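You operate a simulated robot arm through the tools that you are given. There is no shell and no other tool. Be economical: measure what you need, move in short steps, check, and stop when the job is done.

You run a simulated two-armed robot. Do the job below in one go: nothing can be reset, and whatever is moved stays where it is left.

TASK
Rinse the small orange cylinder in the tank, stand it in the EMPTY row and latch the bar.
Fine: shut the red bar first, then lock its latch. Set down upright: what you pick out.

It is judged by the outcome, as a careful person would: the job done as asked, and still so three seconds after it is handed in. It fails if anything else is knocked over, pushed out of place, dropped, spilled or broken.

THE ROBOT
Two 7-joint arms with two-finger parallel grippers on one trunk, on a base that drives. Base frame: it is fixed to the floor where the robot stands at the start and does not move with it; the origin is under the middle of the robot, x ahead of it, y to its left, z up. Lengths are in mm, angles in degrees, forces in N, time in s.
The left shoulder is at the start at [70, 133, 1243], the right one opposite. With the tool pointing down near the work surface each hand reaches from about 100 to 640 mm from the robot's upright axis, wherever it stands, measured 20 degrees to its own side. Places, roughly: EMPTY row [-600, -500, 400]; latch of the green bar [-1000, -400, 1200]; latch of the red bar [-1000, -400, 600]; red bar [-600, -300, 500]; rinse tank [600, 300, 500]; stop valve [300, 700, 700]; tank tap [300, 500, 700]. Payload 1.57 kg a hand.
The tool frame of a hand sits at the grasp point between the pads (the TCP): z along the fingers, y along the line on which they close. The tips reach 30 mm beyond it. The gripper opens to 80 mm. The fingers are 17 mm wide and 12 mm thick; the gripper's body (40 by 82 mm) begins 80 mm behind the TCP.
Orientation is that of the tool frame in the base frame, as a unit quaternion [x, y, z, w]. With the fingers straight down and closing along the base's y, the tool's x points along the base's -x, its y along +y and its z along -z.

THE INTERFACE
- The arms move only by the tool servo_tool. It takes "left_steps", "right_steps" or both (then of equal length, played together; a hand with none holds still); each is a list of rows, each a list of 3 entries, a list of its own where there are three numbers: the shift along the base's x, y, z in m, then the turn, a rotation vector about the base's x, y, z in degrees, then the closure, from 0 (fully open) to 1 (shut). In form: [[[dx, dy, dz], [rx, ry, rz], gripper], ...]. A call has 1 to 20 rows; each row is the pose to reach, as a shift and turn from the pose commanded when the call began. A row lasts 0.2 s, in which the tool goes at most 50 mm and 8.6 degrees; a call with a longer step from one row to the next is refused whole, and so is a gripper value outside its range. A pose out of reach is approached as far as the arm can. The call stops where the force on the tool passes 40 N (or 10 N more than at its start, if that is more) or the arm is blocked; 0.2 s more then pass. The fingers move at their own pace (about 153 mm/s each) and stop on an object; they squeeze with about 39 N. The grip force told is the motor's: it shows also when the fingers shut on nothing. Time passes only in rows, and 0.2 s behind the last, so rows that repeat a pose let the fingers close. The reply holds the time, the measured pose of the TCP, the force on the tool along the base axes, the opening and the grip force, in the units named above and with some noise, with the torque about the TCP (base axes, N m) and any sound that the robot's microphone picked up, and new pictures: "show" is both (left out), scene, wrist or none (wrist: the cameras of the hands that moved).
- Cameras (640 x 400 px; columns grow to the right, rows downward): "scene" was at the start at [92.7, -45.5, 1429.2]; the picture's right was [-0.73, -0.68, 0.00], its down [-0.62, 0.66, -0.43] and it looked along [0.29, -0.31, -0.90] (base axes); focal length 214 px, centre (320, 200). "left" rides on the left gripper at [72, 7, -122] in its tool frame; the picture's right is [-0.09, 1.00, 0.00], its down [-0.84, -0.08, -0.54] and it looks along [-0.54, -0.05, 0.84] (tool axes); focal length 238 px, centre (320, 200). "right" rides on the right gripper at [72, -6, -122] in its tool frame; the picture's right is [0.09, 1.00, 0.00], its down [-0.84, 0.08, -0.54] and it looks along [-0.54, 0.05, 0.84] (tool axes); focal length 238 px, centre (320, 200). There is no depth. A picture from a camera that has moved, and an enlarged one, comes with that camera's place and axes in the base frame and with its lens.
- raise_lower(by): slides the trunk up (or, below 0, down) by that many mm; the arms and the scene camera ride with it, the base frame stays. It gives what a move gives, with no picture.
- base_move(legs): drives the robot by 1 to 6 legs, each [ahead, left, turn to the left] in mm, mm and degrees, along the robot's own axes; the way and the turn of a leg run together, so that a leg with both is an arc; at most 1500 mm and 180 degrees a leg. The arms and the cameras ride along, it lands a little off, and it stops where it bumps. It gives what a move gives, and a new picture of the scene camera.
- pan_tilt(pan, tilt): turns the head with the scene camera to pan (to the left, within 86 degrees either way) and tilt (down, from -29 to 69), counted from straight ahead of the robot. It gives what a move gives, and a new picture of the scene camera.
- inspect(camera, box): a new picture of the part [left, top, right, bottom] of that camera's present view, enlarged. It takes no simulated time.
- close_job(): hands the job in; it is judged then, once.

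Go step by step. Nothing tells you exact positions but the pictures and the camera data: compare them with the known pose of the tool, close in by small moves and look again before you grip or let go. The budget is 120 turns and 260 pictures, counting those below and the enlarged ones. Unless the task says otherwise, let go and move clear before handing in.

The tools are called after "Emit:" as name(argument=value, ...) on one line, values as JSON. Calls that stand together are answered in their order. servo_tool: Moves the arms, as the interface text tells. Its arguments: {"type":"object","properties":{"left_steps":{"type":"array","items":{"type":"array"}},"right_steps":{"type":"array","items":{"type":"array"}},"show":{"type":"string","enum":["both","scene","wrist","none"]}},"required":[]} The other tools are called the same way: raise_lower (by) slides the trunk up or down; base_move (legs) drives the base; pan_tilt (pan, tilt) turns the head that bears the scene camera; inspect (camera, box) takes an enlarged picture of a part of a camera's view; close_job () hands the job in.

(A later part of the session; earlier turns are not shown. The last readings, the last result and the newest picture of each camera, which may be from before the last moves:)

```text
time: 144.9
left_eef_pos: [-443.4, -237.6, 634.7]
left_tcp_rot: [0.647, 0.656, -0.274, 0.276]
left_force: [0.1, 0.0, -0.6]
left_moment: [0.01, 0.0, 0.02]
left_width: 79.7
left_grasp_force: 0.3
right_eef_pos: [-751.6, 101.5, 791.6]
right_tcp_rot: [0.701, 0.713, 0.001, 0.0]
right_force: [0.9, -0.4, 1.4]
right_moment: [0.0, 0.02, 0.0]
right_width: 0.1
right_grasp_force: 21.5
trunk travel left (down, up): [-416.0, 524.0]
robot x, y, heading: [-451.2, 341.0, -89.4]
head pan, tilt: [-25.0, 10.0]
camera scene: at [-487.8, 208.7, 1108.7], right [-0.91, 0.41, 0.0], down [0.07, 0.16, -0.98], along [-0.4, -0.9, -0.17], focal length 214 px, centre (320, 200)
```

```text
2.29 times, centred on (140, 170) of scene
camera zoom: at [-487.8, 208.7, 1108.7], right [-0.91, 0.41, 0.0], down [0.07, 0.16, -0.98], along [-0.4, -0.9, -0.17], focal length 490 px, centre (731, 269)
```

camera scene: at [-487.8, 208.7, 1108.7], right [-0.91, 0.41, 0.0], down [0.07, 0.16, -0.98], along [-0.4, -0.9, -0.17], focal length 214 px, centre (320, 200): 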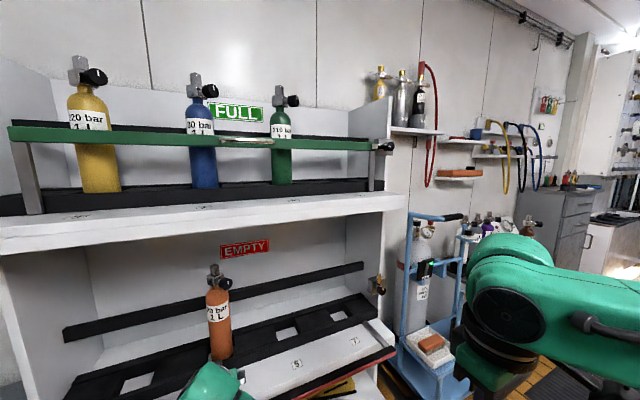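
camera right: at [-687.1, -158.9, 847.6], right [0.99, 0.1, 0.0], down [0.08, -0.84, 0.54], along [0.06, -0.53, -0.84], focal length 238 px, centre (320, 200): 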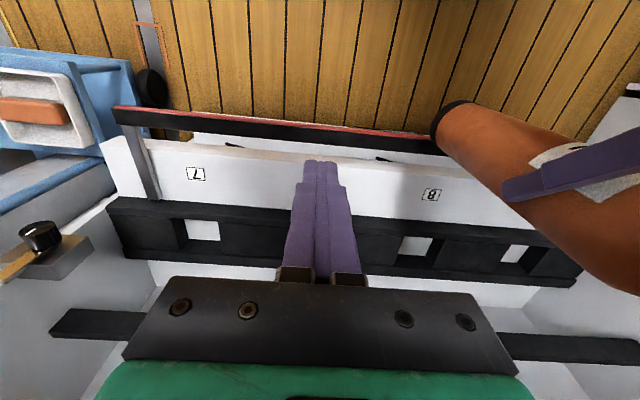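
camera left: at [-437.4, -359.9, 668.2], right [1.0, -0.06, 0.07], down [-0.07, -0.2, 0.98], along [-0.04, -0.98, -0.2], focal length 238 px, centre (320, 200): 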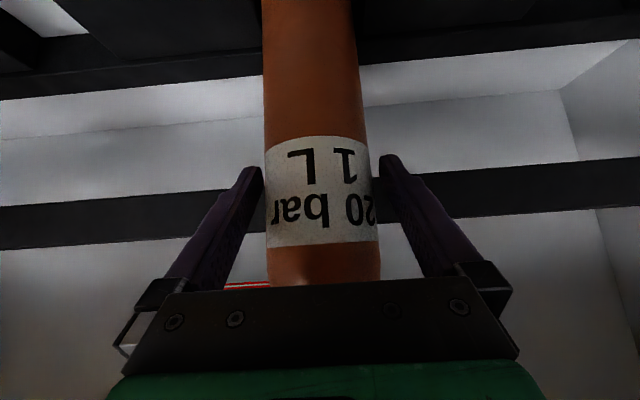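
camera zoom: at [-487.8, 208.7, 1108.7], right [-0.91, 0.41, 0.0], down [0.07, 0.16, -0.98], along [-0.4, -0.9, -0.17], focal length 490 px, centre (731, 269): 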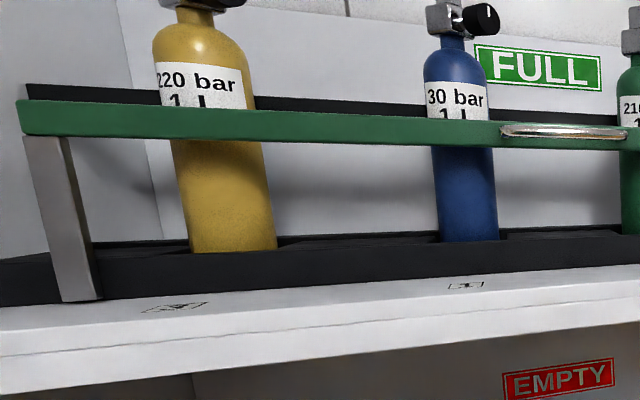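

Latch understanding: knob at about [-1021, -395, 616] with a brass tongue now pointing up. On the locked green bar the tongue lies sideways over the bar end. The open red bar lies out at y ≈ -261, z ≈ 478, hinged near y -420, and must swing up about 80°. First I'll fold the left arm away.

Emit:
servo_tool(left_steps=[[[0, 0.02, 0.02], [7.5, 0, 0], 0], [[0, 0.03, 0.04], [15, 0, 0], 0], [[0.0, 0.03, 0.06], [22.5, 0, 0], 0], [[0.0, 0.03, 0.08], [30, 0, 0], 0], [[0.0, 0.03, 0.1], [37.5, 0, 0], 0], [[0.0, 0.03, 0.12], [45, 0, 0], 0], [[0.0, 0.03, 0.15], [45, 0, 0], 0], [[0.0, 0.03, 0.18], [45, 0, 0], 0], [[0.0, 0.06, 0.18], [45, 0, 0], 0], [[0.0, 0.09, 0.18], [45, 0, 0], 0], [[0.0, 0.12, 0.18], [45, 0, 0], 0], [[0.0, 0.15, 0.18], [45, 0, 0], 0], [[0.0, 0.19, 0.18], [45, 0, 0], 0]], show="scene")

```text
time: 147.7
left_eef_pos: [-440.8, -48.6, 813.7]
left_tcp_rot: [0.704, 0.71, -0.004, 0.006]
left_force: [0.2, 1.2, 0.5]
left_moment: [0.02, 0.0, 0.01]
left_width: 80.0
left_grasp_force: 0.1
left hand out of reach, approached as far as the arm can: row 4, 5, 9, 10
right_eef_pos: [-749.7, 102.2, 791.8]
right_tcp_rot: [0.702, 0.712, 0.001, -0.002]
right_force: [0.1, -1.0, -0.4]
right_moment: [0.06, -0.01, 0.01]
right_width: 0.2
right_grasp_force: 21.4
trunk travel left (down, up): [-416.0, 524.0]
robot x, y, heading: [-450.8, 344.7, -89.3]
head pan, tilt: [-25.0, 10.0]
camera scene: at [-484.9, 207.9, 1108.8], right [-0.91, 0.41, 0.0], down [0.07, 0.16, -0.98], along [-0.4, -0.9, -0.17], focal length 214 px, centre (320, 200)
```

scene: 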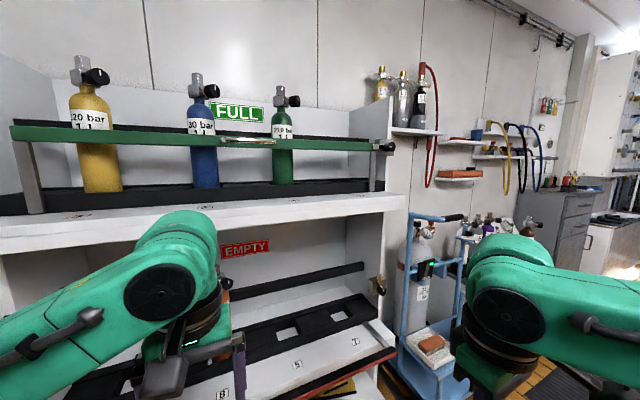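

The left arm is folded. I'll drive a bit forward and right and lower the trunk 150 mm for work on the bar with the right arm.

Emit:
base_move(legs=[[110, -50, 0]])

Emit:
raise_lower(by=-150)

Emit:
pan_tilt(pan=-25, tilt=35)

```text
time: 148.9
left_eef_pos: [-492.3, -161.2, 813.5]
left_tcp_rot: [0.704, 0.71, -0.002, 0.008]
left_force: [0.7, -0.2, -0.1]
left_moment: [0.02, -0.01, 0.01]
left_width: 80.0
left_grasp_force: 0.0
right_eef_pos: [-799.4, -9.4, 791.5]
right_tcp_rot: [0.701, 0.713, 0.001, -0.002]
right_force: [0.2, 0.5, -0.3]
right_moment: [0.05, 0.0, 0.01]
right_width: 0.0
right_grasp_force: 20.9
trunk travel left (down, up): [-416.0, 524.0]
robot x, y, heading: [-499.8, 233.3, -89.3]
head pan, tilt: [-25.0, 10.0]
camera scene: at [-537.0, 95.8, 1108.7], right [-0.91, 0.41, 0.0], down [0.07, 0.16, -0.98], along [-0.4, -0.9, -0.17], focal length 214 px, centre (320, 200)
```

scene: 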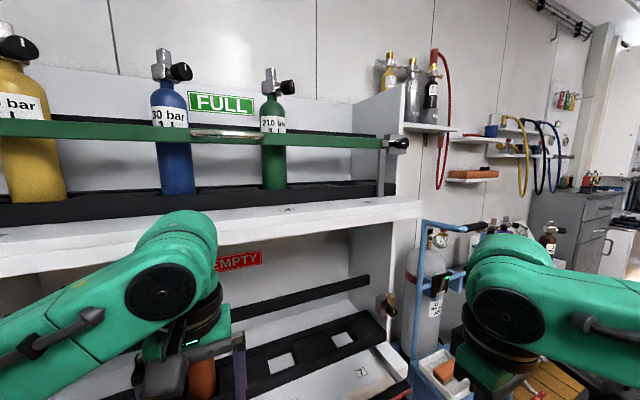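

```text
time: 150.7
left_eef_pos: [-492.0, -160.4, 664.8]
left_tcp_rot: [0.705, 0.709, -0.003, 0.008]
left_force: [0.0, -0.7, -0.3]
left_moment: [0.04, 0.03, 0.02]
left_width: 80.1
left_grasp_force: 0.1
right_eef_pos: [-799.5, -8.5, 641.2]
right_tcp_rot: [0.702, 0.712, 0.0, -0.001]
right_force: [-1.4, 0.8, 0.2]
right_moment: [0.0, -0.01, -0.01]
right_width: 0.0
right_grasp_force: 21.6
trunk travel left (down, up): [-266.0, 674.0]
robot x, y, heading: [-498.6, 230.8, -89.6]
head pan, tilt: [-25.0, 10.0]
```

```text
time: 151.6
left_eef_pos: [-492.3, -161.6, 664.8]
left_tcp_rot: [0.704, 0.71, -0.003, 0.007]
left_force: [0.7, 0.7, -0.3]
left_moment: [0.01, -0.02, 0.0]
left_width: 80.2
left_grasp_force: 0.1
right_eef_pos: [-800.0, -10.4, 641.9]
right_tcp_rot: [0.702, 0.712, 0.001, 0.0]
right_force: [-0.1, 2.0, -0.3]
right_moment: [0.01, 0.01, 0.0]
right_width: 0.1
right_grasp_force: 21.5
trunk travel left (down, up): [-266.0, 674.0]
robot x, y, heading: [-498.0, 230.1, -89.0]
head pan, tilt: [-25.0, 35.0]
camera scene: at [-534.6, 101.1, 918.8], right [-0.91, 0.41, 0.0], down [0.24, 0.52, -0.82], along [-0.34, -0.75, -0.57], focal length 214 px, centre (320, 200)
```

scene: 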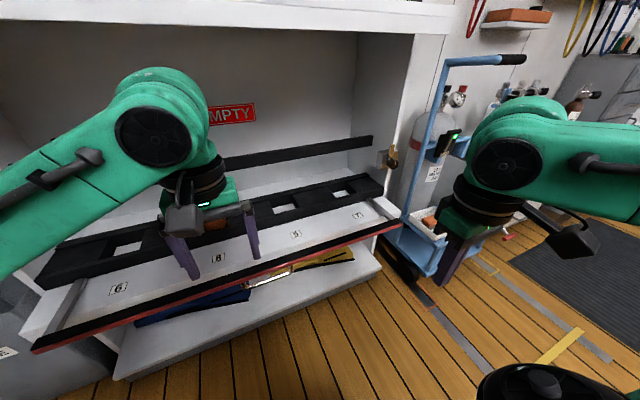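

I'll swing the right tool to point at the rack (-y) with its jaws closing vertically, well in front of the bar.

Emit:
servo_tool(right_steps=[[[0.01, -0.01, 0], [-4.6, 4.6, 4.6], 0.5], [[0.02, -0.02, 0], [-9.2, 9.2, 9.2], 0.5], [[0.03, -0.03, -0.005], [-13.8, 13.8, 13.8], 0.5], [[0.04, -0.04, -0.01], [-18.4, 18.4, 18.4], 0.5], [[0.05, -0.05, -0.015], [-23, 23, 23], 0.5], [[0.06, -0.06, -0.02], [-27.6, 27.6, 27.6], 0.5], [[0.07, -0.07, -0.025], [-32.2, 32.2, 32.2], 0.5], [[0.08, -0.08, -0.03], [-36.8, 36.8, 36.8], 0.5], [[0.08, -0.09, -0.035], [-41.4, 41.4, 41.4], 0.5], [[0.08, -0.1, -0.04], [-46, 46, 46], 0.5], [[0.08, -0.11, -0.045], [-50.6, 50.6, 50.6], 0.5], [[0.08, -0.115, -0.05], [-55.2, 55.2, 55.2], 0.5], [[0.08, -0.12, -0.06], [-59.8, 59.8, 59.8], 0.5], [[0.08, -0.12, -0.07], [-64.4, 64.4, 64.4], 0.5], [[0.08, -0.12, -0.08], [-69.3, 69.3, 69.3], 0.5]], show="both")

```text
time: 155.0
left_eef_pos: [-492.5, -160.7, 665.0]
left_tcp_rot: [0.704, 0.71, -0.003, 0.007]
left_force: [0.2, 0.0, 0.2]
left_moment: [0.01, 0.0, 0.01]
left_width: 79.7
left_grasp_force: 0.1
right_eef_pos: [-739.0, -146.6, 523.6]
right_tcp_rot: [0.074, 0.748, -0.658, 0.037]
right_force: [0.7, 0.2, -0.4]
right_moment: [0.02, 0.0, 0.0]
right_width: 40.0
right_grasp_force: 0.0
right hand out of reach, approached as far as the arm can: row 1, 2, 3, 4, 5, 6, 7, 8, 9, 10, 11, 12, 13, 14, 15
trunk travel left (down, up): [-266.0, 674.0]
robot x, y, heading: [-501.3, 230.8, -89.5]
head pan, tilt: [-25.0, 35.0]
stopped in row 15 (right hand): the arm was blocked; the commanded pose is now the measured one
camera scene: at [-535.0, 100.8, 918.6], right [-0.91, 0.41, 0.0], down [0.24, 0.52, -0.82], along [-0.34, -0.75, -0.57], focal length 214 px, centre (320, 200)
camera right: at [-804.4, -22.0, 535.2], right [0.07, 0.13, -0.99], down [0.86, 0.49, 0.12], along [0.51, -0.86, -0.08], focal length 238 px, centre (320, 200)
```

scene: 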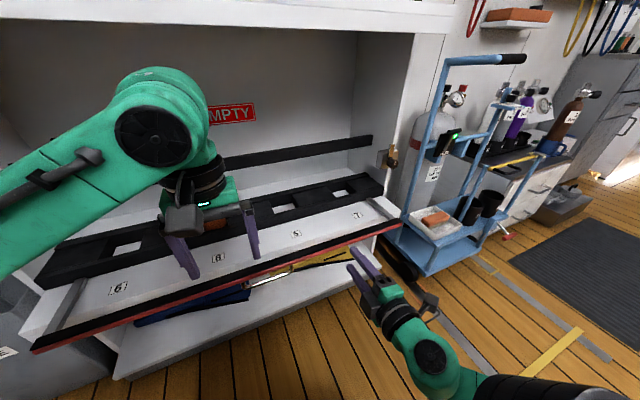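
right: 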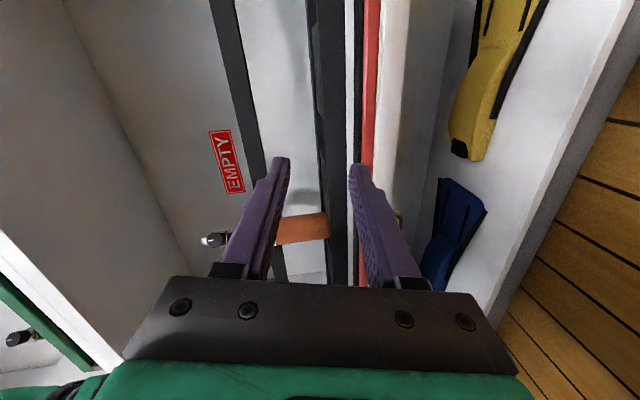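

The tool now points at the rack with jaws closing vertically. I'll zoom on the bar for its exact height.

Emit:
inspect(camera="right", box=[280, 0, 440, 160])

Emit:
inspect(camera="scene", box=[240, 170, 460, 330])

```text
2.50 times, centred on (360, 80) of right
camera zoom: at [-804.4, -22.0, 535.2], right [0.07, 0.13, -0.99], down [0.86, 0.49, 0.12], along [0.51, -0.86, -0.08], focal length 596 px, centre (220, 500)
```

zoom: 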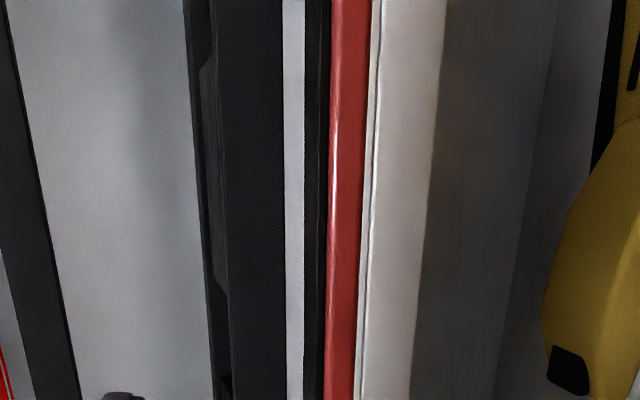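

```text
2.50 times, centred on (350, 250) of scene
camera zoom: at [-535.0, 100.8, 918.6], right [-0.91, 0.41, 0.0], down [0.24, 0.52, -0.82], along [-0.34, -0.75, -0.57], focal length 536 px, centre (245, 75)
```

zoom: 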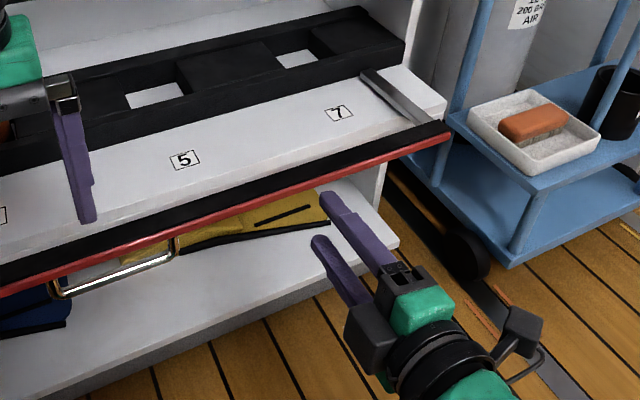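

The bar is about 15 mm thick, near y -270, z ≈ 450–475. I'll open fully, lower to z 463 and edge forward, then look.

Emit:
servo_tool(right_steps=[[[0, 0, -0.03], [0, 3, 0], 0], [[0.0, -0.01, -0.06], [0, 6, 0], 0], [[0.0, -0.03, -0.06], [0, 9, 0], 0], [[0.0, -0.05, -0.06], [0, 9, 0], 0]], show="both")

Emit:
inspect(camera="scene", box=[240, 170, 460, 330])

```text
time: 156.0
left_eef_pos: [-492.3, -160.9, 665.4]
left_tcp_rot: [0.704, 0.71, -0.002, 0.008]
left_force: [0.4, 0.7, 0.7]
left_moment: [0.02, -0.01, -0.04]
left_width: 79.8
left_grasp_force: 0.1
right_eef_pos: [-736.9, -197.4, 464.7]
right_tcp_rot: [0.021, 0.748, -0.663, -0.022]
right_force: [0.1, -0.4, 0.8]
right_moment: [0.0, -0.01, 0.02]
right_width: 79.9
right_grasp_force: 0.0
trunk travel left (down, up): [-266.0, 674.0]
robot x, y, heading: [-498.9, 232.3, -89.1]
head pan, tilt: [-25.0, 35.0]
camera scene: at [-534.8, 101.4, 918.7], right [-0.91, 0.41, 0.0], down [0.24, 0.52, -0.82], along [-0.34, -0.75, -0.57], focal length 214 px, centre (320, 200)
camera right: at [-801.2, -72.3, 486.5], right [-0.09, 0.13, -0.99], down [0.87, 0.5, -0.02], along [0.49, -0.86, -0.15], focal length 238 px, centre (320, 200)
```

scene: 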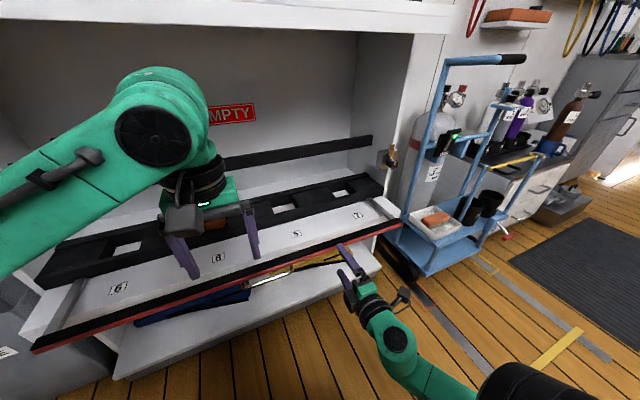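
right: 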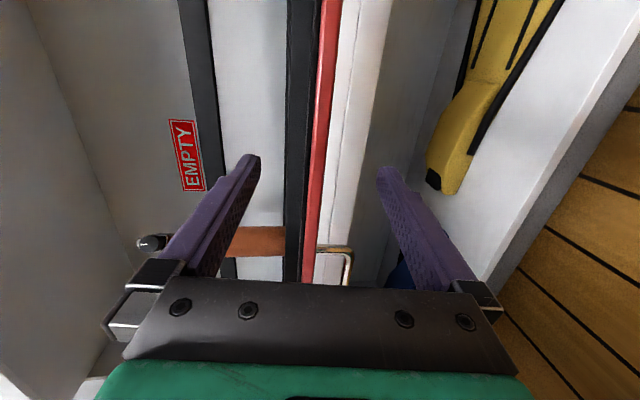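

```text
2.50 times, centred on (350, 250) of scene
camera zoom: at [-534.8, 101.4, 918.7], right [-0.91, 0.41, 0.0], down [0.24, 0.52, -0.82], along [-0.34, -0.75, -0.57], focal length 536 px, centre (245, 75)
```

zoom: 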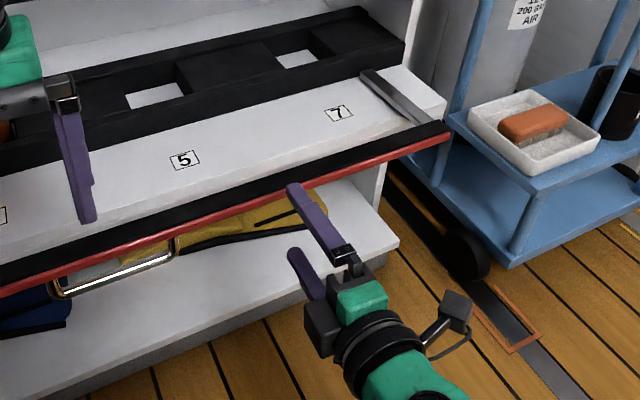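

The bar lies midway between the jaws, clear of the handle. I'll advance 68 mm and close on it.

Emit:
servo_tool(right_steps=[[[0, -0.025, -0.002], [0, 0, 0], 0], [[0, -0.05, -0.004], [0, 0, 0], 0], [[0, -0.068, -0.005], [0, 0, 0], 0], [[0, -0.068, -0.005], [0, 0, 0], 0]], show="both")

Emit:
inspect(camera="scene", box=[260, 190, 420, 310])

```text
time: 157.0
left_eef_pos: [-493.4, -160.0, 664.0]
left_tcp_rot: [0.705, 0.71, -0.003, 0.008]
left_force: [-1.2, -0.2, 0.5]
left_moment: [0.02, 0.01, 0.0]
left_width: 80.0
left_grasp_force: 0.0
right_eef_pos: [-737.8, -265.6, 459.5]
right_tcp_rot: [0.021, 0.748, -0.663, -0.022]
right_force: [-0.6, -0.1, 1.2]
right_moment: [0.0, -0.01, 0.02]
right_width: 79.8
right_grasp_force: 0.2
trunk travel left (down, up): [-266.0, 674.0]
robot x, y, heading: [-503.7, 230.4, -88.9]
head pan, tilt: [-25.0, 35.0]
camera scene: at [-534.8, 101.4, 918.7], right [-0.91, 0.41, 0.0], down [0.24, 0.52, -0.82], along [-0.34, -0.75, -0.57], focal length 214 px, centre (320, 200)
camera right: at [-801.5, -139.8, 480.9], right [-0.09, 0.13, -0.99], down [0.87, 0.49, -0.01], along [0.49, -0.86, -0.15], focal length 238 px, centre (320, 200)
```

scene: 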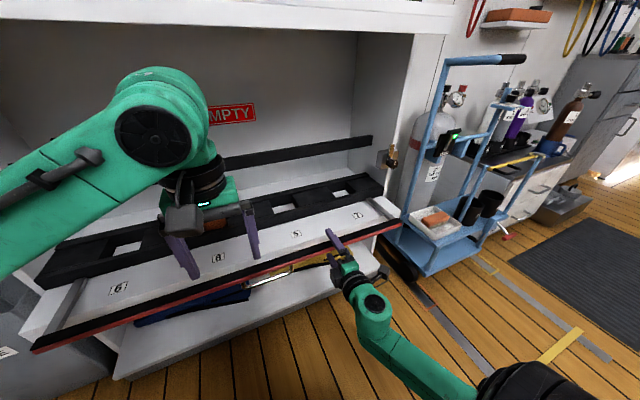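
right: 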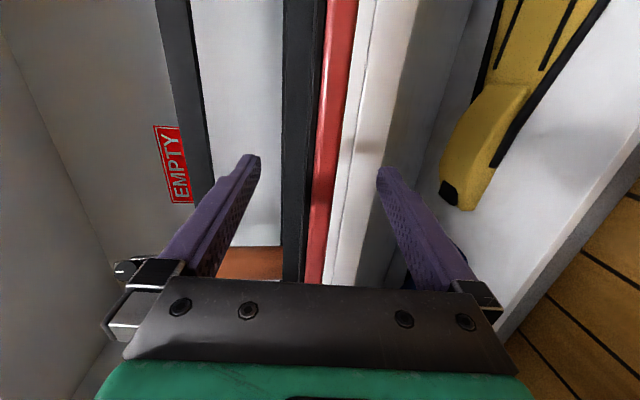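

```text
3.33 times, centred on (340, 250) of scene
camera zoom: at [-534.8, 101.4, 918.7], right [-0.91, 0.41, 0.0], down [0.24, 0.52, -0.82], along [-0.34, -0.75, -0.57], focal length 715 px, centre (253, 33)
```

zoom: 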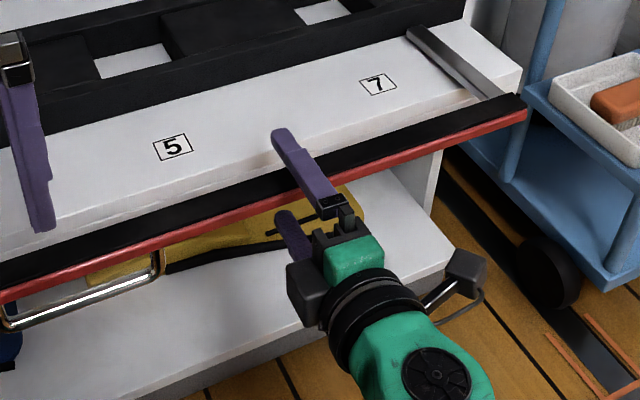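

The bar's front edge is still about 35 mm ahead, 6 mm low. I'll go 30 mm more, down 7 mm, and close.

Emit:
servo_tool(right_steps=[[[0, -0.015, -0.005], [0, 0, 0], 0], [[0, -0.03, -0.008], [0, 0, 0], 0], [[0, -0.03, -0.008], [0, 0, 0], 0.5], [[0, -0.03, -0.008], [0, 0, 0], 0.8], [[0, -0.03, -0.008], [0, 0, 0], 1], [[0, -0.03, -0.008], [0, 0, 0], 1]], show="both")

Emit:
inspect(camera="scene", box=[260, 190, 420, 310])

```text
time: 158.4
left_eef_pos: [-491.3, -159.6, 666.2]
left_tcp_rot: [0.704, 0.71, -0.004, 0.008]
left_force: [0.2, 0.7, -0.4]
left_moment: [-0.02, -0.01, 0.01]
left_width: 80.1
left_grasp_force: 0.0
right_eef_pos: [-739.3, -295.4, 454.4]
right_tcp_rot: [0.021, 0.747, -0.664, -0.023]
right_force: [-3.8, -15.0, 17.2]
right_moment: [-0.51, 0.39, 0.42]
right_width: 16.1
right_grasp_force: 31.6
trunk travel left (down, up): [-266.0, 674.0]
robot x, y, heading: [-499.2, 234.4, -89.4]
head pan, tilt: [-25.0, 35.0]
camera scene: at [-534.0, 102.2, 919.1], right [-0.91, 0.41, 0.0], down [0.24, 0.52, -0.82], along [-0.34, -0.75, -0.57], focal length 214 px, centre (320, 200)
camera right: at [-801.2, -169.9, 475.5], right [-0.09, 0.12, -0.99], down [0.87, 0.49, -0.02], along [0.49, -0.86, -0.15], focal length 238 px, centre (320, 200)
```

scene: 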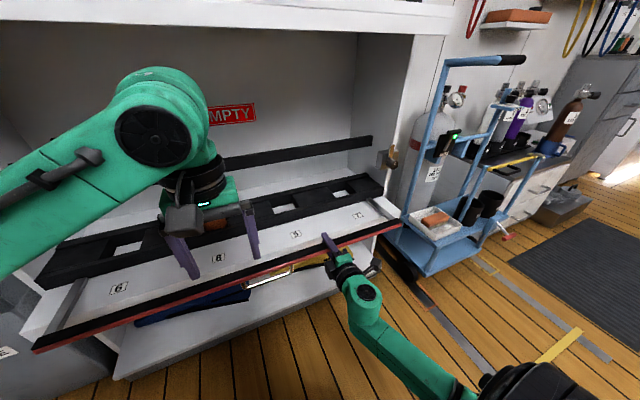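
right: 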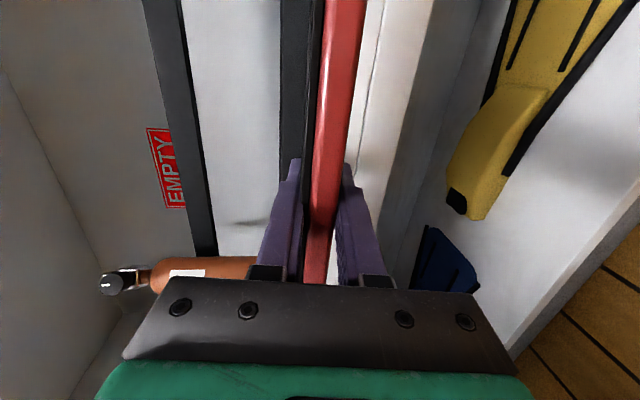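

```text
3.33 times, centred on (340, 250) of scene
camera zoom: at [-534.0, 102.2, 919.1], right [-0.91, 0.41, 0.0], down [0.24, 0.52, -0.82], along [-0.34, -0.75, -0.57], focal length 715 px, centre (253, 33)
```

zoom: 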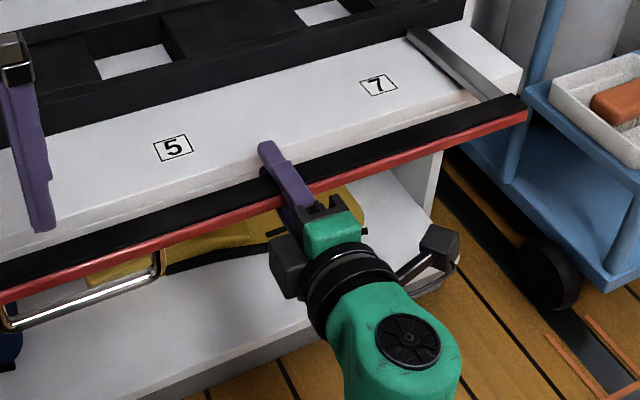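

The bar is gripped (16 mm). I'll swing it up around its hinge (y ≈ -425, z ≈ 455) in short arcs, turning the hand with it.

Emit:
servo_tool(right_steps=[[[0, -0.0013, 0.0181], [8, 0, 0], 1], [[0, -0.005, 0.0358], [16, 0, 0], 1], [[0, -0.0112, 0.0529], [24, 0, 0], 1]], show="scene")

```text
time: 159.2
left_eef_pos: [-492.9, -160.1, 664.4]
left_tcp_rot: [0.705, 0.709, -0.002, 0.008]
left_force: [-0.3, 1.3, 1.3]
left_moment: [0.01, 0.01, -0.01]
left_width: 80.1
left_grasp_force: 0.1
right_eef_pos: [-737.6, -305.1, 504.0]
right_tcp_rot: [0.017, 0.87, -0.493, -0.027]
right_force: [1.6, -7.0, 0.0]
right_moment: [-1.03, 0.35, -0.44]
right_width: 17.5
right_grasp_force: 32.3
trunk travel left (down, up): [-266.0, 674.0]
robot x, y, heading: [-500.0, 232.3, -89.4]
head pan, tilt: [-25.0, 35.0]
camera scene: at [-534.6, 101.3, 918.6], right [-0.91, 0.41, 0.0], down [0.24, 0.52, -0.82], along [-0.34, -0.75, -0.57], focal length 214 px, centre (320, 200)
```

scene: 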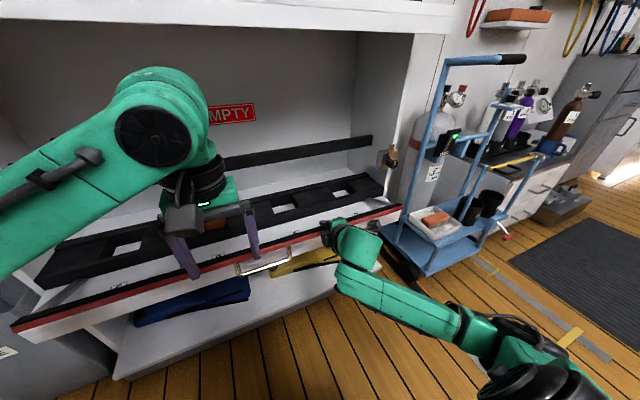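

Emit:
servo_tool(right_steps=[[[0, -0.0085, 0.016], [8, 0, 0], 1], [[0, -0.0192, 0.0307], [16, 0, 0], 1], [[0, -0.0318, 0.0437], [24, 0, 0], 1], [[0, -0.0461, 0.0549], [32, 0, 0], 1]], show="both")

```text
time: 160.2
left_eef_pos: [-491.3, -158.9, 664.4]
left_tcp_rot: [0.705, 0.71, -0.004, 0.008]
left_force: [-0.2, 0.1, -1.1]
left_moment: [-0.02, 0.01, -0.02]
left_width: 80.2
left_grasp_force: 0.1
right_eef_pos: [-738.0, -351.9, 564.1]
right_tcp_rot: [0.007, 0.971, -0.236, -0.03]
right_force: [2.4, 0.9, 9.5]
right_moment: [-1.05, 0.72, 0.32]
right_width: 17.6
right_grasp_force: 31.9
trunk travel left (down, up): [-266.0, 674.0]
robot x, y, heading: [-501.7, 233.7, -89.2]
head pan, tilt: [-25.0, 35.0]
camera scene: at [-533.9, 103.1, 919.0], right [-0.91, 0.41, 0.0], down [0.24, 0.52, -0.82], along [-0.34, -0.75, -0.57], focal length 214 px, centre (320, 200)
camera right: at [-800.3, -299.0, 678.9], right [-0.09, 0.89, -0.45], down [0.87, 0.29, 0.4], along [0.49, -0.36, -0.8], focal length 238 px, centre (320, 200)
```

scene: 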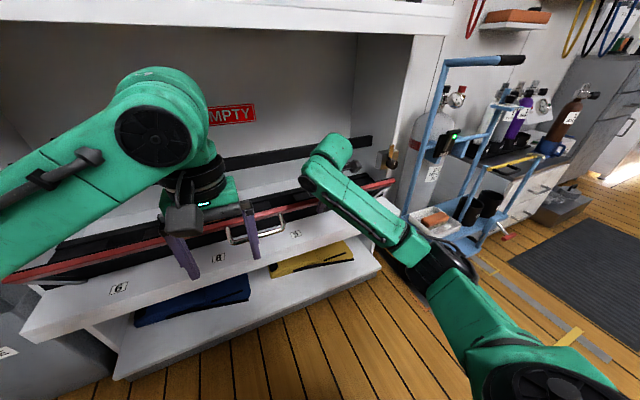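
right: 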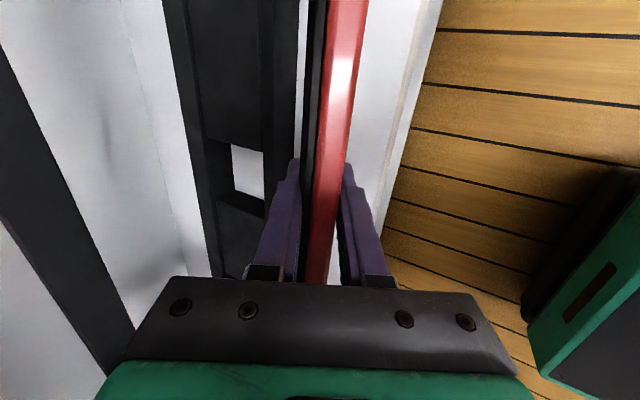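

Emit:
servo_tool(right_steps=[[[0, -0.0157, 0.009], [8, 0, 0], 1], [[0, -0.0325, 0.0158], [16, 0, 0], 1], [[0, -0.0501, 0.0202], [23, 0, 0], 1], [[0, -0.0637, 0.0219], [28, 0, 0], 1], [[0, -0.0637, 0.0219], [28, 0, 0], 1]], show="both")

Emit:
inspect(camera="scene", box=[240, 110, 460, 290])

```text
time: 161.4
left_eef_pos: [-495.8, -161.7, 663.3]
left_tcp_rot: [0.706, 0.709, -0.002, 0.008]
left_force: [-0.2, 0.3, 0.8]
left_moment: [-0.02, 0.0, -0.04]
left_width: 79.8
left_grasp_force: 0.0
right_eef_pos: [-735.6, -372.0, 575.4]
right_tcp_rot: [0.004, 0.999, 0.011, -0.031]
right_force: [-25.6, -5.8, -6.4]
right_moment: [-0.7, 0.26, 0.66]
right_width: 24.9
right_grasp_force: 36.5
right hand out of reach, approached as far as the arm can: row 3, 4, 5
trunk travel left (down, up): [-266.0, 674.0]
robot x, y, heading: [-503.1, 236.7, -89.4]
head pan, tilt: [-25.0, 35.0]
camera scene: at [-538.4, 100.0, 918.0], right [-0.91, 0.41, 0.0], down [0.24, 0.52, -0.82], along [-0.34, -0.75, -0.58], focal length 214 px, centre (320, 200)
camera right: at [-799.1, -379.5, 701.9], right [-0.08, 1.0, 0.03], down [0.87, 0.06, 0.49], along [0.49, 0.06, -0.87], focal length 238 px, centre (320, 200)
```

scene: 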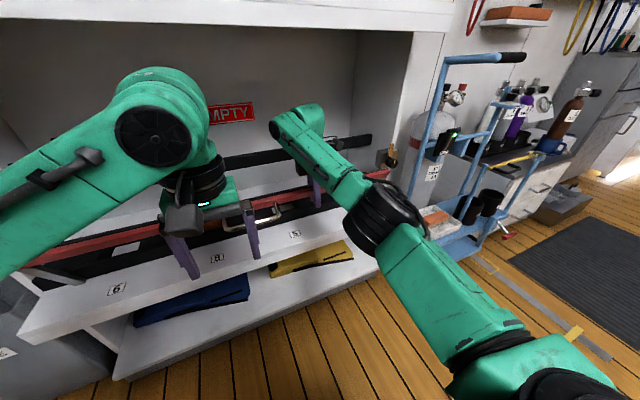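
right: 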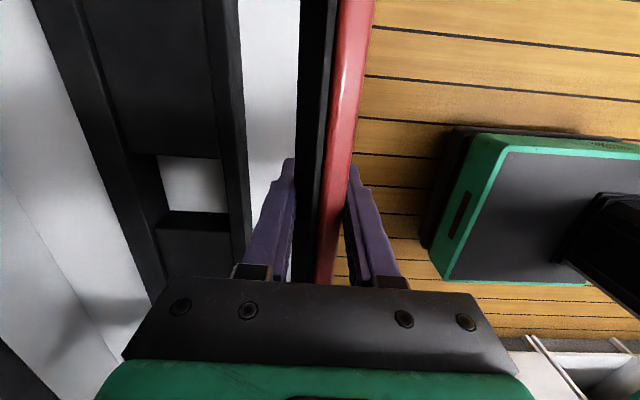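

```text
2.22 times, centred on (350, 200) of scene
camera zoom: at [-538.4, 100.0, 918.0], right [-0.91, 0.41, 0.0], down [0.24, 0.52, -0.82], along [-0.34, -0.75, -0.58], focal length 477 px, centre (253, 200)
```

zoom: 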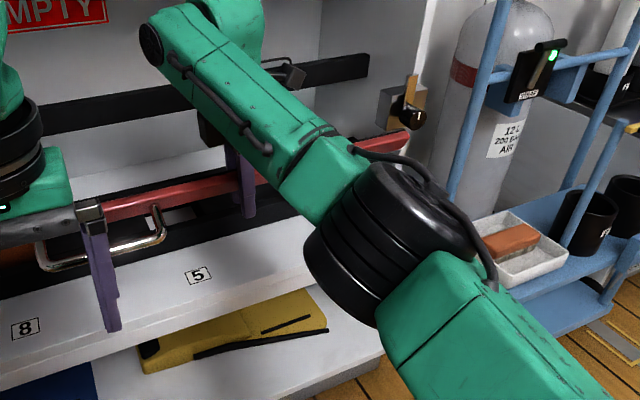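

The hand has run out of reach at about 66°; the bar follows well. I'll drive 45 mm forward to carry it on.

Emit:
base_move(legs=[[40, 0, 0]])

Emit:
inspect(camera="right", box=[0, 0, 640, 400])

```text
time: 162.2
left_eef_pos: [-490.8, -198.8, 666.5]
left_tcp_rot: [0.704, 0.71, -0.004, 0.009]
left_force: [0.2, 0.7, -0.5]
left_moment: [-0.02, 0.03, -0.01]
left_width: 80.0
left_grasp_force: 0.1
right_eef_pos: [-728.5, -410.6, 582.1]
right_tcp_rot: [0.0, 0.999, 0.005, -0.031]
right_force: [-10.3, -2.6, 18.1]
right_moment: [-0.93, -0.3, 0.15]
right_width: 18.6
right_grasp_force: 32.9
trunk travel left (down, up): [-266.0, 674.0]
robot x, y, heading: [-496.1, 195.3, -89.7]
head pan, tilt: [-25.0, 35.0]
camera scene: at [-534.1, 64.0, 919.2], right [-0.91, 0.41, 0.0], down [0.24, 0.52, -0.82], along [-0.34, -0.75, -0.57], focal length 214 px, centre (320, 200)
```

scene: 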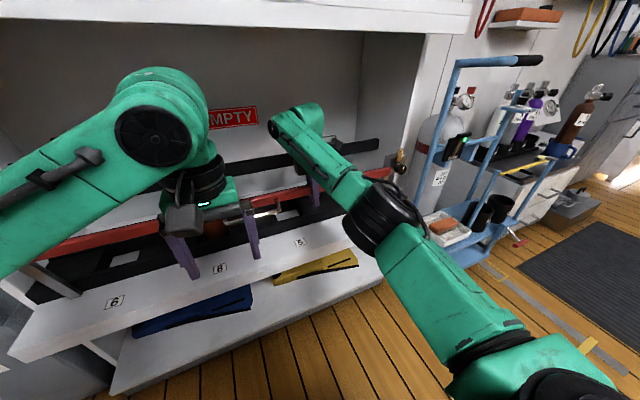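

```text
1.00 times, centred on (320, 200) of right (not enlarged: the box is as wide or as high as the picture)
camera zoom: at [-791.7, -417.7, 707.8], right [-0.09, 1.0, 0.02], down [0.87, 0.07, 0.49], along [0.49, 0.06, -0.87], focal length 238 px, centre (320, 200)
```

zoom: 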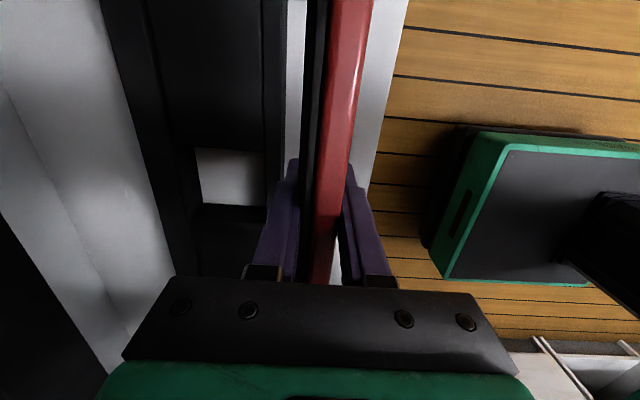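

Emit:
servo_tool(right_steps=[[[0, -0.006, 0.002], [0, 0, 0], 1], [[0, -0.012, 0.003], [0, 0, 0], 1], [[0, -0.016, 0.003], [0, 0, 0], 1]], show="wrist")

Emit:
inspect(camera="scene", box=[340, 130, 440, 220])

```text
time: 163.0
left_eef_pos: [-492.5, -201.7, 663.6]
left_tcp_rot: [0.704, 0.71, -0.002, 0.008]
left_force: [0.6, -0.2, -0.2]
left_moment: [-0.02, 0.02, 0.03]
left_width: 79.8
left_grasp_force: 0.0
right_eef_pos: [-727.5, -416.9, 582.2]
right_tcp_rot: [-0.003, 1.0, 0.006, -0.03]
right_force: [-12.7, -6.3, -13.8]
right_moment: [-0.72, 0.48, -0.6]
right_width: 17.2
right_grasp_force: 32.2
right hand out of reach, approached as far as the arm can: row 1, 2, 3
trunk travel left (down, up): [-266.0, 674.0]
robot x, y, heading: [-499.4, 190.5, -89.0]
head pan, tilt: [-25.0, 35.0]
camera right: at [-790.5, -425.1, 708.1], right [-0.1, 1.0, 0.02], down [0.87, 0.07, 0.49], along [0.49, 0.06, -0.87], focal length 238 px, centre (320, 200)
```

right: 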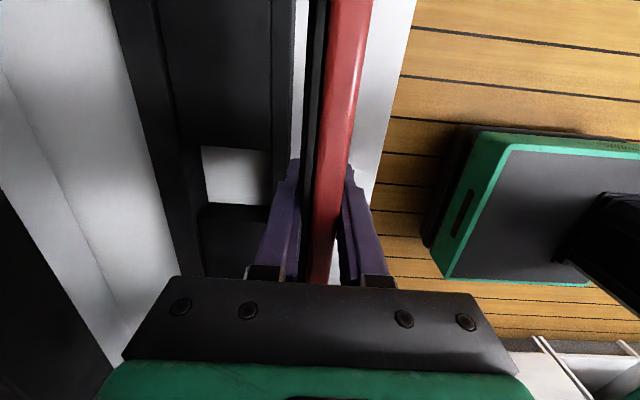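

```text
4.44 times, centred on (390, 175) of scene
camera zoom: at [-536.0, 58.9, 917.9], right [-0.91, 0.41, 0.0], down [0.24, 0.53, -0.82], along [-0.33, -0.74, -0.58], focal length 953 px, centre (9, 311)
```

zoom: 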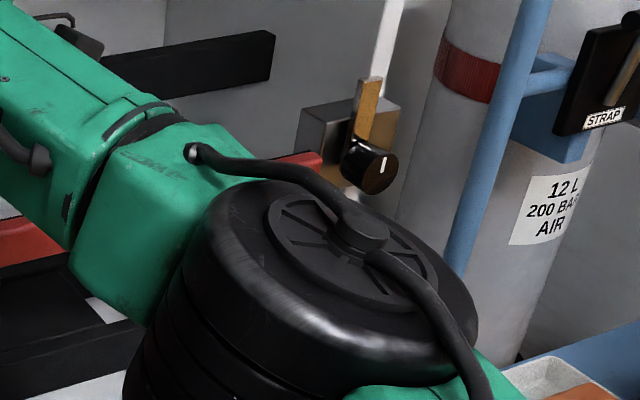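

Emit:
base_move(legs=[[15, 0, 0]])

Emit:
inspect(camera="scene", box=[0, 180, 240, 320])

```text
time: 163.8
left_eef_pos: [-492.7, -217.1, 664.1]
left_tcp_rot: [0.705, 0.71, -0.001, 0.008]
left_force: [-0.8, -0.8, 0.5]
left_moment: [0.02, -0.01, -0.01]
left_width: 80.3
left_grasp_force: 0.1
right_eef_pos: [-727.4, -432.6, 583.0]
right_tcp_rot: [-0.003, 1.0, 0.004, -0.029]
right_force: [-15.1, -9.2, -7.4]
right_moment: [-0.73, -0.1, -0.54]
right_width: 14.1
right_grasp_force: 30.5
trunk travel left (down, up): [-266.0, 674.0]
robot x, y, heading: [-498.4, 178.4, -89.2]
head pan, tilt: [-25.0, 35.0]
camera scene: at [-535.8, 44.2, 918.3], right [-0.91, 0.41, 0.0], down [0.24, 0.53, -0.82], along [-0.34, -0.75, -0.58], focal length 214 px, centre (320, 200)
```

scene: 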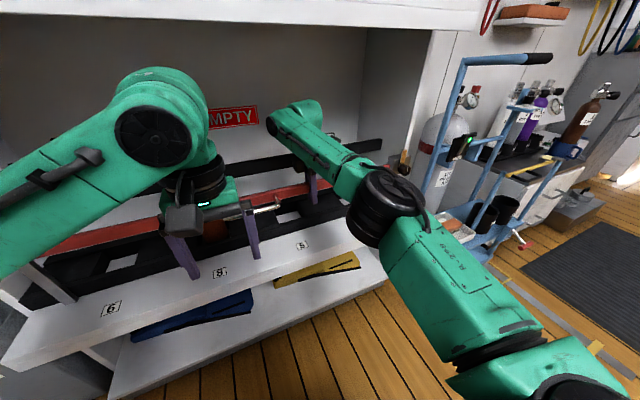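

```text
2.67 times, centred on (120, 250) of scene
camera zoom: at [-535.8, 44.2, 918.3], right [-0.91, 0.41, 0.0], down [0.24, 0.53, -0.82], along [-0.34, -0.75, -0.58], focal length 572 px, centre (853, 67)
```

zoom: 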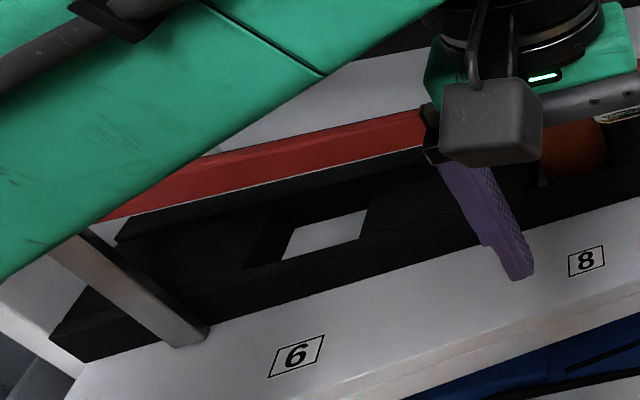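

Emit:
base_move(legs=[[10, 0, 0]])

Emit:
inspect(camera="scene", box=[360, 110, 440, 190])

```text
time: 164.7
left_eef_pos: [-491.9, -223.5, 664.6]
left_tcp_rot: [0.705, 0.709, -0.003, 0.009]
left_force: [0.2, 0.3, -0.2]
left_moment: [0.01, -0.01, -0.04]
left_width: 80.0
left_grasp_force: 0.1
right_eef_pos: [-726.1, -436.3, 584.8]
right_tcp_rot: [-0.001, 0.999, 0.01, -0.031]
right_force: [1.7, 5.9, 0.6]
right_moment: [-1.03, -0.13, -0.01]
right_width: 14.3
right_grasp_force: 30.5
trunk travel left (down, up): [-266.0, 674.0]
robot x, y, heading: [-499.0, 171.0, -89.5]
head pan, tilt: [-25.0, 35.0]
stopped in leg 1: the force on the tool passed its limit at 49 N (the readings are from after the stop); the commanded pose is now the measured one
camera scene: at [-533.7, 39.5, 918.9], right [-0.91, 0.41, 0.0], down [0.24, 0.52, -0.82], along [-0.34, -0.75, -0.57], focal length 214 px, centre (320, 200)
```

scene: 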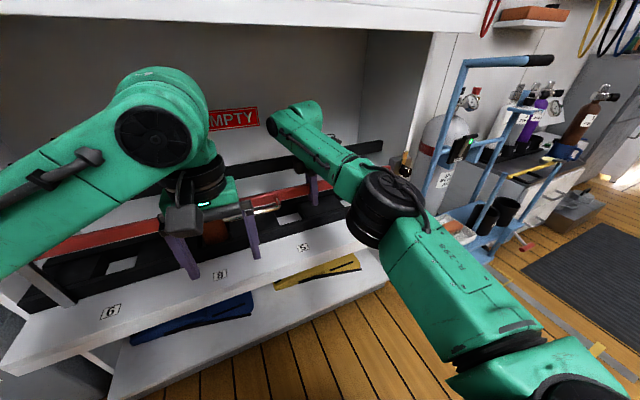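

```text
5.00 times, centred on (400, 150) of scene
camera zoom: at [-533.7, 39.5, 918.9], right [-0.91, 0.41, 0.0], down [0.24, 0.52, -0.82], along [-0.34, -0.75, -0.57], focal length 1072 px, centre (-80, 450)
```

zoom: 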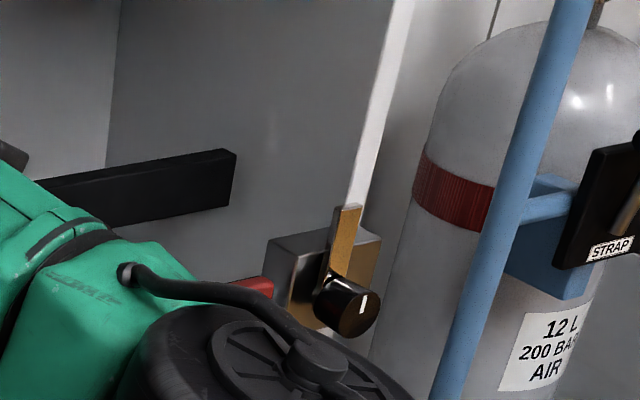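

The bar hit its stop (49 N) at y ≈ -436: closed. I'll open the jaws a little and see whether it stays.

Emit:
servo_tool(right_steps=[[[0, 0, 0], [0, 0, 0], 0.7], [[0, 0, 0], [0, 0, 0], 0.5], [[0, 0, 0], [0, 0, 0], 0.4], [[0, 0, 0], [0, 0, 0], 0.4]], show="both")

```text
time: 165.7
left_eef_pos: [-492.0, -223.3, 664.0]
left_tcp_rot: [0.705, 0.709, -0.004, 0.009]
left_force: [0.2, -0.7, 1.2]
left_moment: [0.02, 0.0, -0.05]
left_width: 79.9
left_grasp_force: 0.0
right_eef_pos: [-726.6, -435.0, 583.7]
right_tcp_rot: [-0.001, 0.999, 0.011, -0.031]
right_force: [-0.3, 0.2, -0.3]
right_moment: [0.0, 0.0, -0.02]
right_width: 48.0
right_grasp_force: 0.1
trunk travel left (down, up): [-266.0, 674.0]
robot x, y, heading: [-500.1, 170.1, -89.4]
head pan, tilt: [-25.0, 35.0]
camera scene: at [-533.8, 38.4, 918.7], right [-0.91, 0.41, 0.0], down [0.24, 0.52, -0.82], along [-0.34, -0.75, -0.57], focal length 214 px, centre (320, 200)
camera right: at [-790.0, -444.8, 709.0], right [-0.09, 1.0, 0.03], down [0.87, 0.07, 0.49], along [0.49, 0.07, -0.87], focal length 238 px, centre (320, 200)
```

scene: 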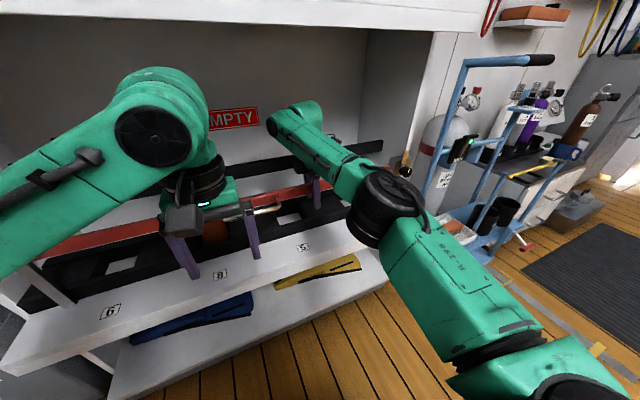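
right: 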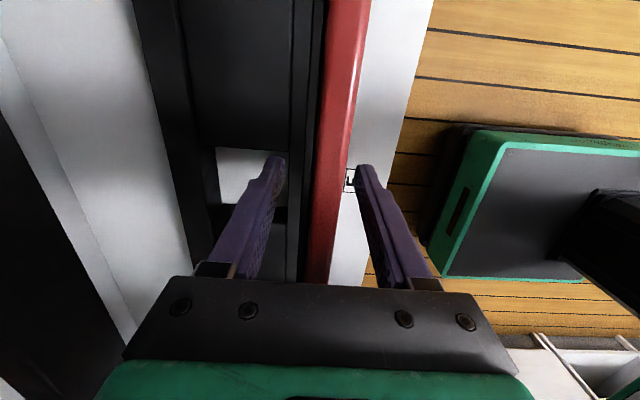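

The bar stays closed by itself. I'll lift the hand off and draw it out.

Emit:
servo_tool(right_steps=[[[0, 0.002, 0.02], [0, 0, 0], 0.3], [[0, 0.004, 0.04], [0, 0, 0], 0.3], [[0, 0.004, 0.06], [0, 0, 0], 0.3]], show="both")

```text
time: 166.4
left_eef_pos: [-491.2, -223.5, 665.3]
left_tcp_rot: [0.706, 0.709, -0.003, 0.008]
left_force: [-0.8, 0.5, 0.5]
left_moment: [-0.03, 0.01, 0.02]
left_width: 79.9
left_grasp_force: 0.1
right_eef_pos: [-724.6, -424.1, 641.1]
right_tcp_rot: [-0.001, 0.999, 0.013, -0.029]
right_force: [-0.5, 0.3, 0.5]
right_moment: [-0.01, 0.0, -0.02]
right_width: 55.9
right_grasp_force: 0.0
right hand out of reach, approached as far as the arm can: row 2, 3
trunk travel left (down, up): [-266.0, 674.0]
robot x, y, heading: [-498.8, 170.2, -89.5]
head pan, tilt: [-25.0, 35.0]
camera scene: at [-534.0, 38.6, 918.7], right [-0.91, 0.41, 0.0], down [0.24, 0.52, -0.82], along [-0.34, -0.75, -0.57], focal length 214 px, centre (320, 200)
camera right: at [-788.5, -432.2, 766.3], right [-0.09, 1.0, 0.03], down [0.87, 0.06, 0.49], along [0.49, 0.07, -0.87], focal length 238 px, centre (320, 200)
```

scene: 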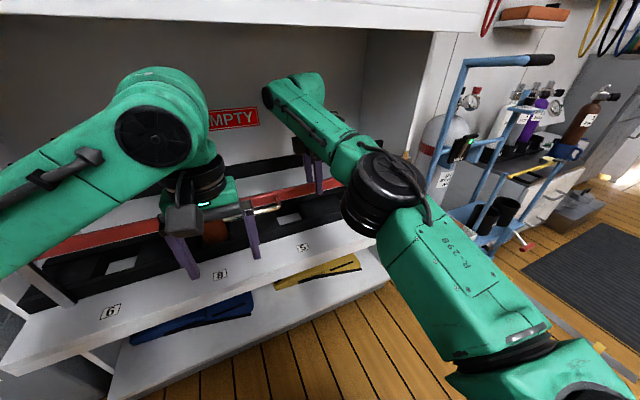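
right: 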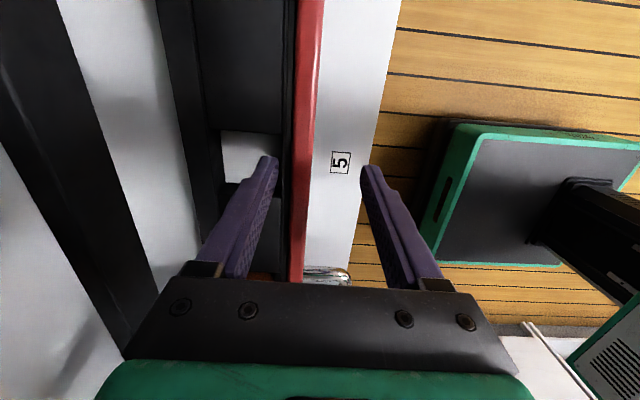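

The tips clear the bar top. I'll back the base out and view the rack.

Emit:
base_move(legs=[[-200, 0, 0]])

Emit:
pan_tilt(pan=-25, tilt=25)

```text
time: 168.1
left_eef_pos: [-494.3, -22.0, 664.7]
left_tcp_rot: [0.706, 0.708, -0.003, 0.008]
left_force: [0.8, -0.1, -0.2]
left_moment: [-0.03, 0.0, -0.01]
left_width: 80.0
left_grasp_force: 0.0
right_eef_pos: [-729.2, -222.7, 640.2]
right_tcp_rot: [0.001, 0.999, 0.012, -0.031]
right_force: [0.7, 1.0, 0.2]
right_moment: [0.01, 0.0, 0.01]
right_width: 56.1
right_grasp_force: 0.2
trunk travel left (down, up): [-266.0, 674.0]
robot x, y, heading: [-500.7, 365.8, -89.4]
head pan, tilt: [-25.0, 35.0]
camera scene: at [-536.2, 239.6, 918.8], right [-0.91, 0.41, 0.0], down [0.24, 0.52, -0.82], along [-0.34, -0.75, -0.57], focal length 214 px, centre (320, 200)
```

scene: 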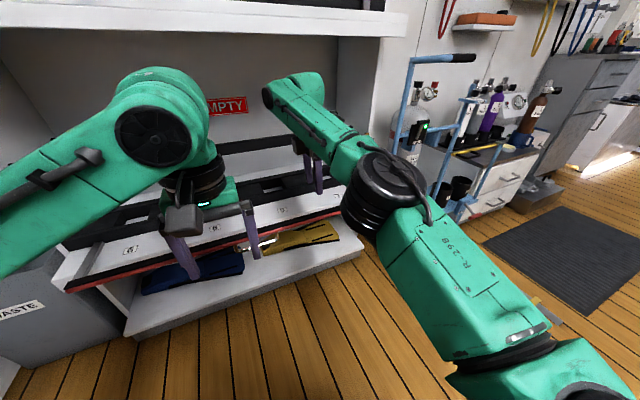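

```text
time: 168.8
left_eef_pos: [-495.8, -22.8, 665.4]
left_tcp_rot: [0.706, 0.708, -0.004, 0.008]
left_force: [-0.5, 0.0, -0.2]
left_moment: [0.02, 0.01, 0.01]
left_width: 80.2
left_grasp_force: 0.0
right_eef_pos: [-728.4, -222.6, 639.4]
right_tcp_rot: [0.001, 0.999, 0.012, -0.03]
right_force: [-0.8, 0.4, -0.9]
right_moment: [0.02, -0.01, -0.04]
right_width: 56.2
right_grasp_force: 0.1
trunk travel left (down, up): [-266.0, 674.0]
robot x, y, heading: [-501.0, 368.7, -89.7]
head pan, tilt: [-25.0, 25.0]
camera scene: at [-537.9, 235.4, 934.4], right [-0.91, 0.41, 0.0], down [0.18, 0.39, -0.91], along [-0.38, -0.82, -0.42], focal length 214 px, centre (320, 200)
```

scene: 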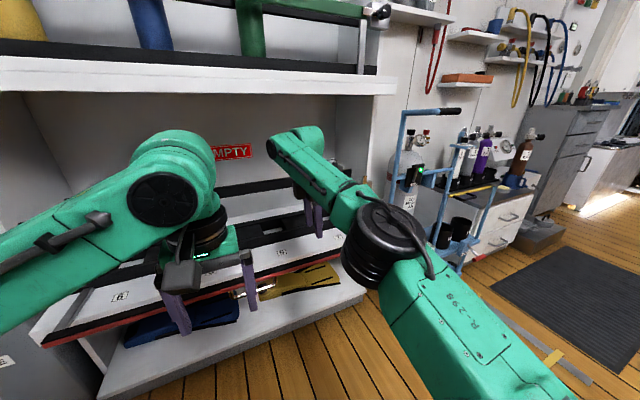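

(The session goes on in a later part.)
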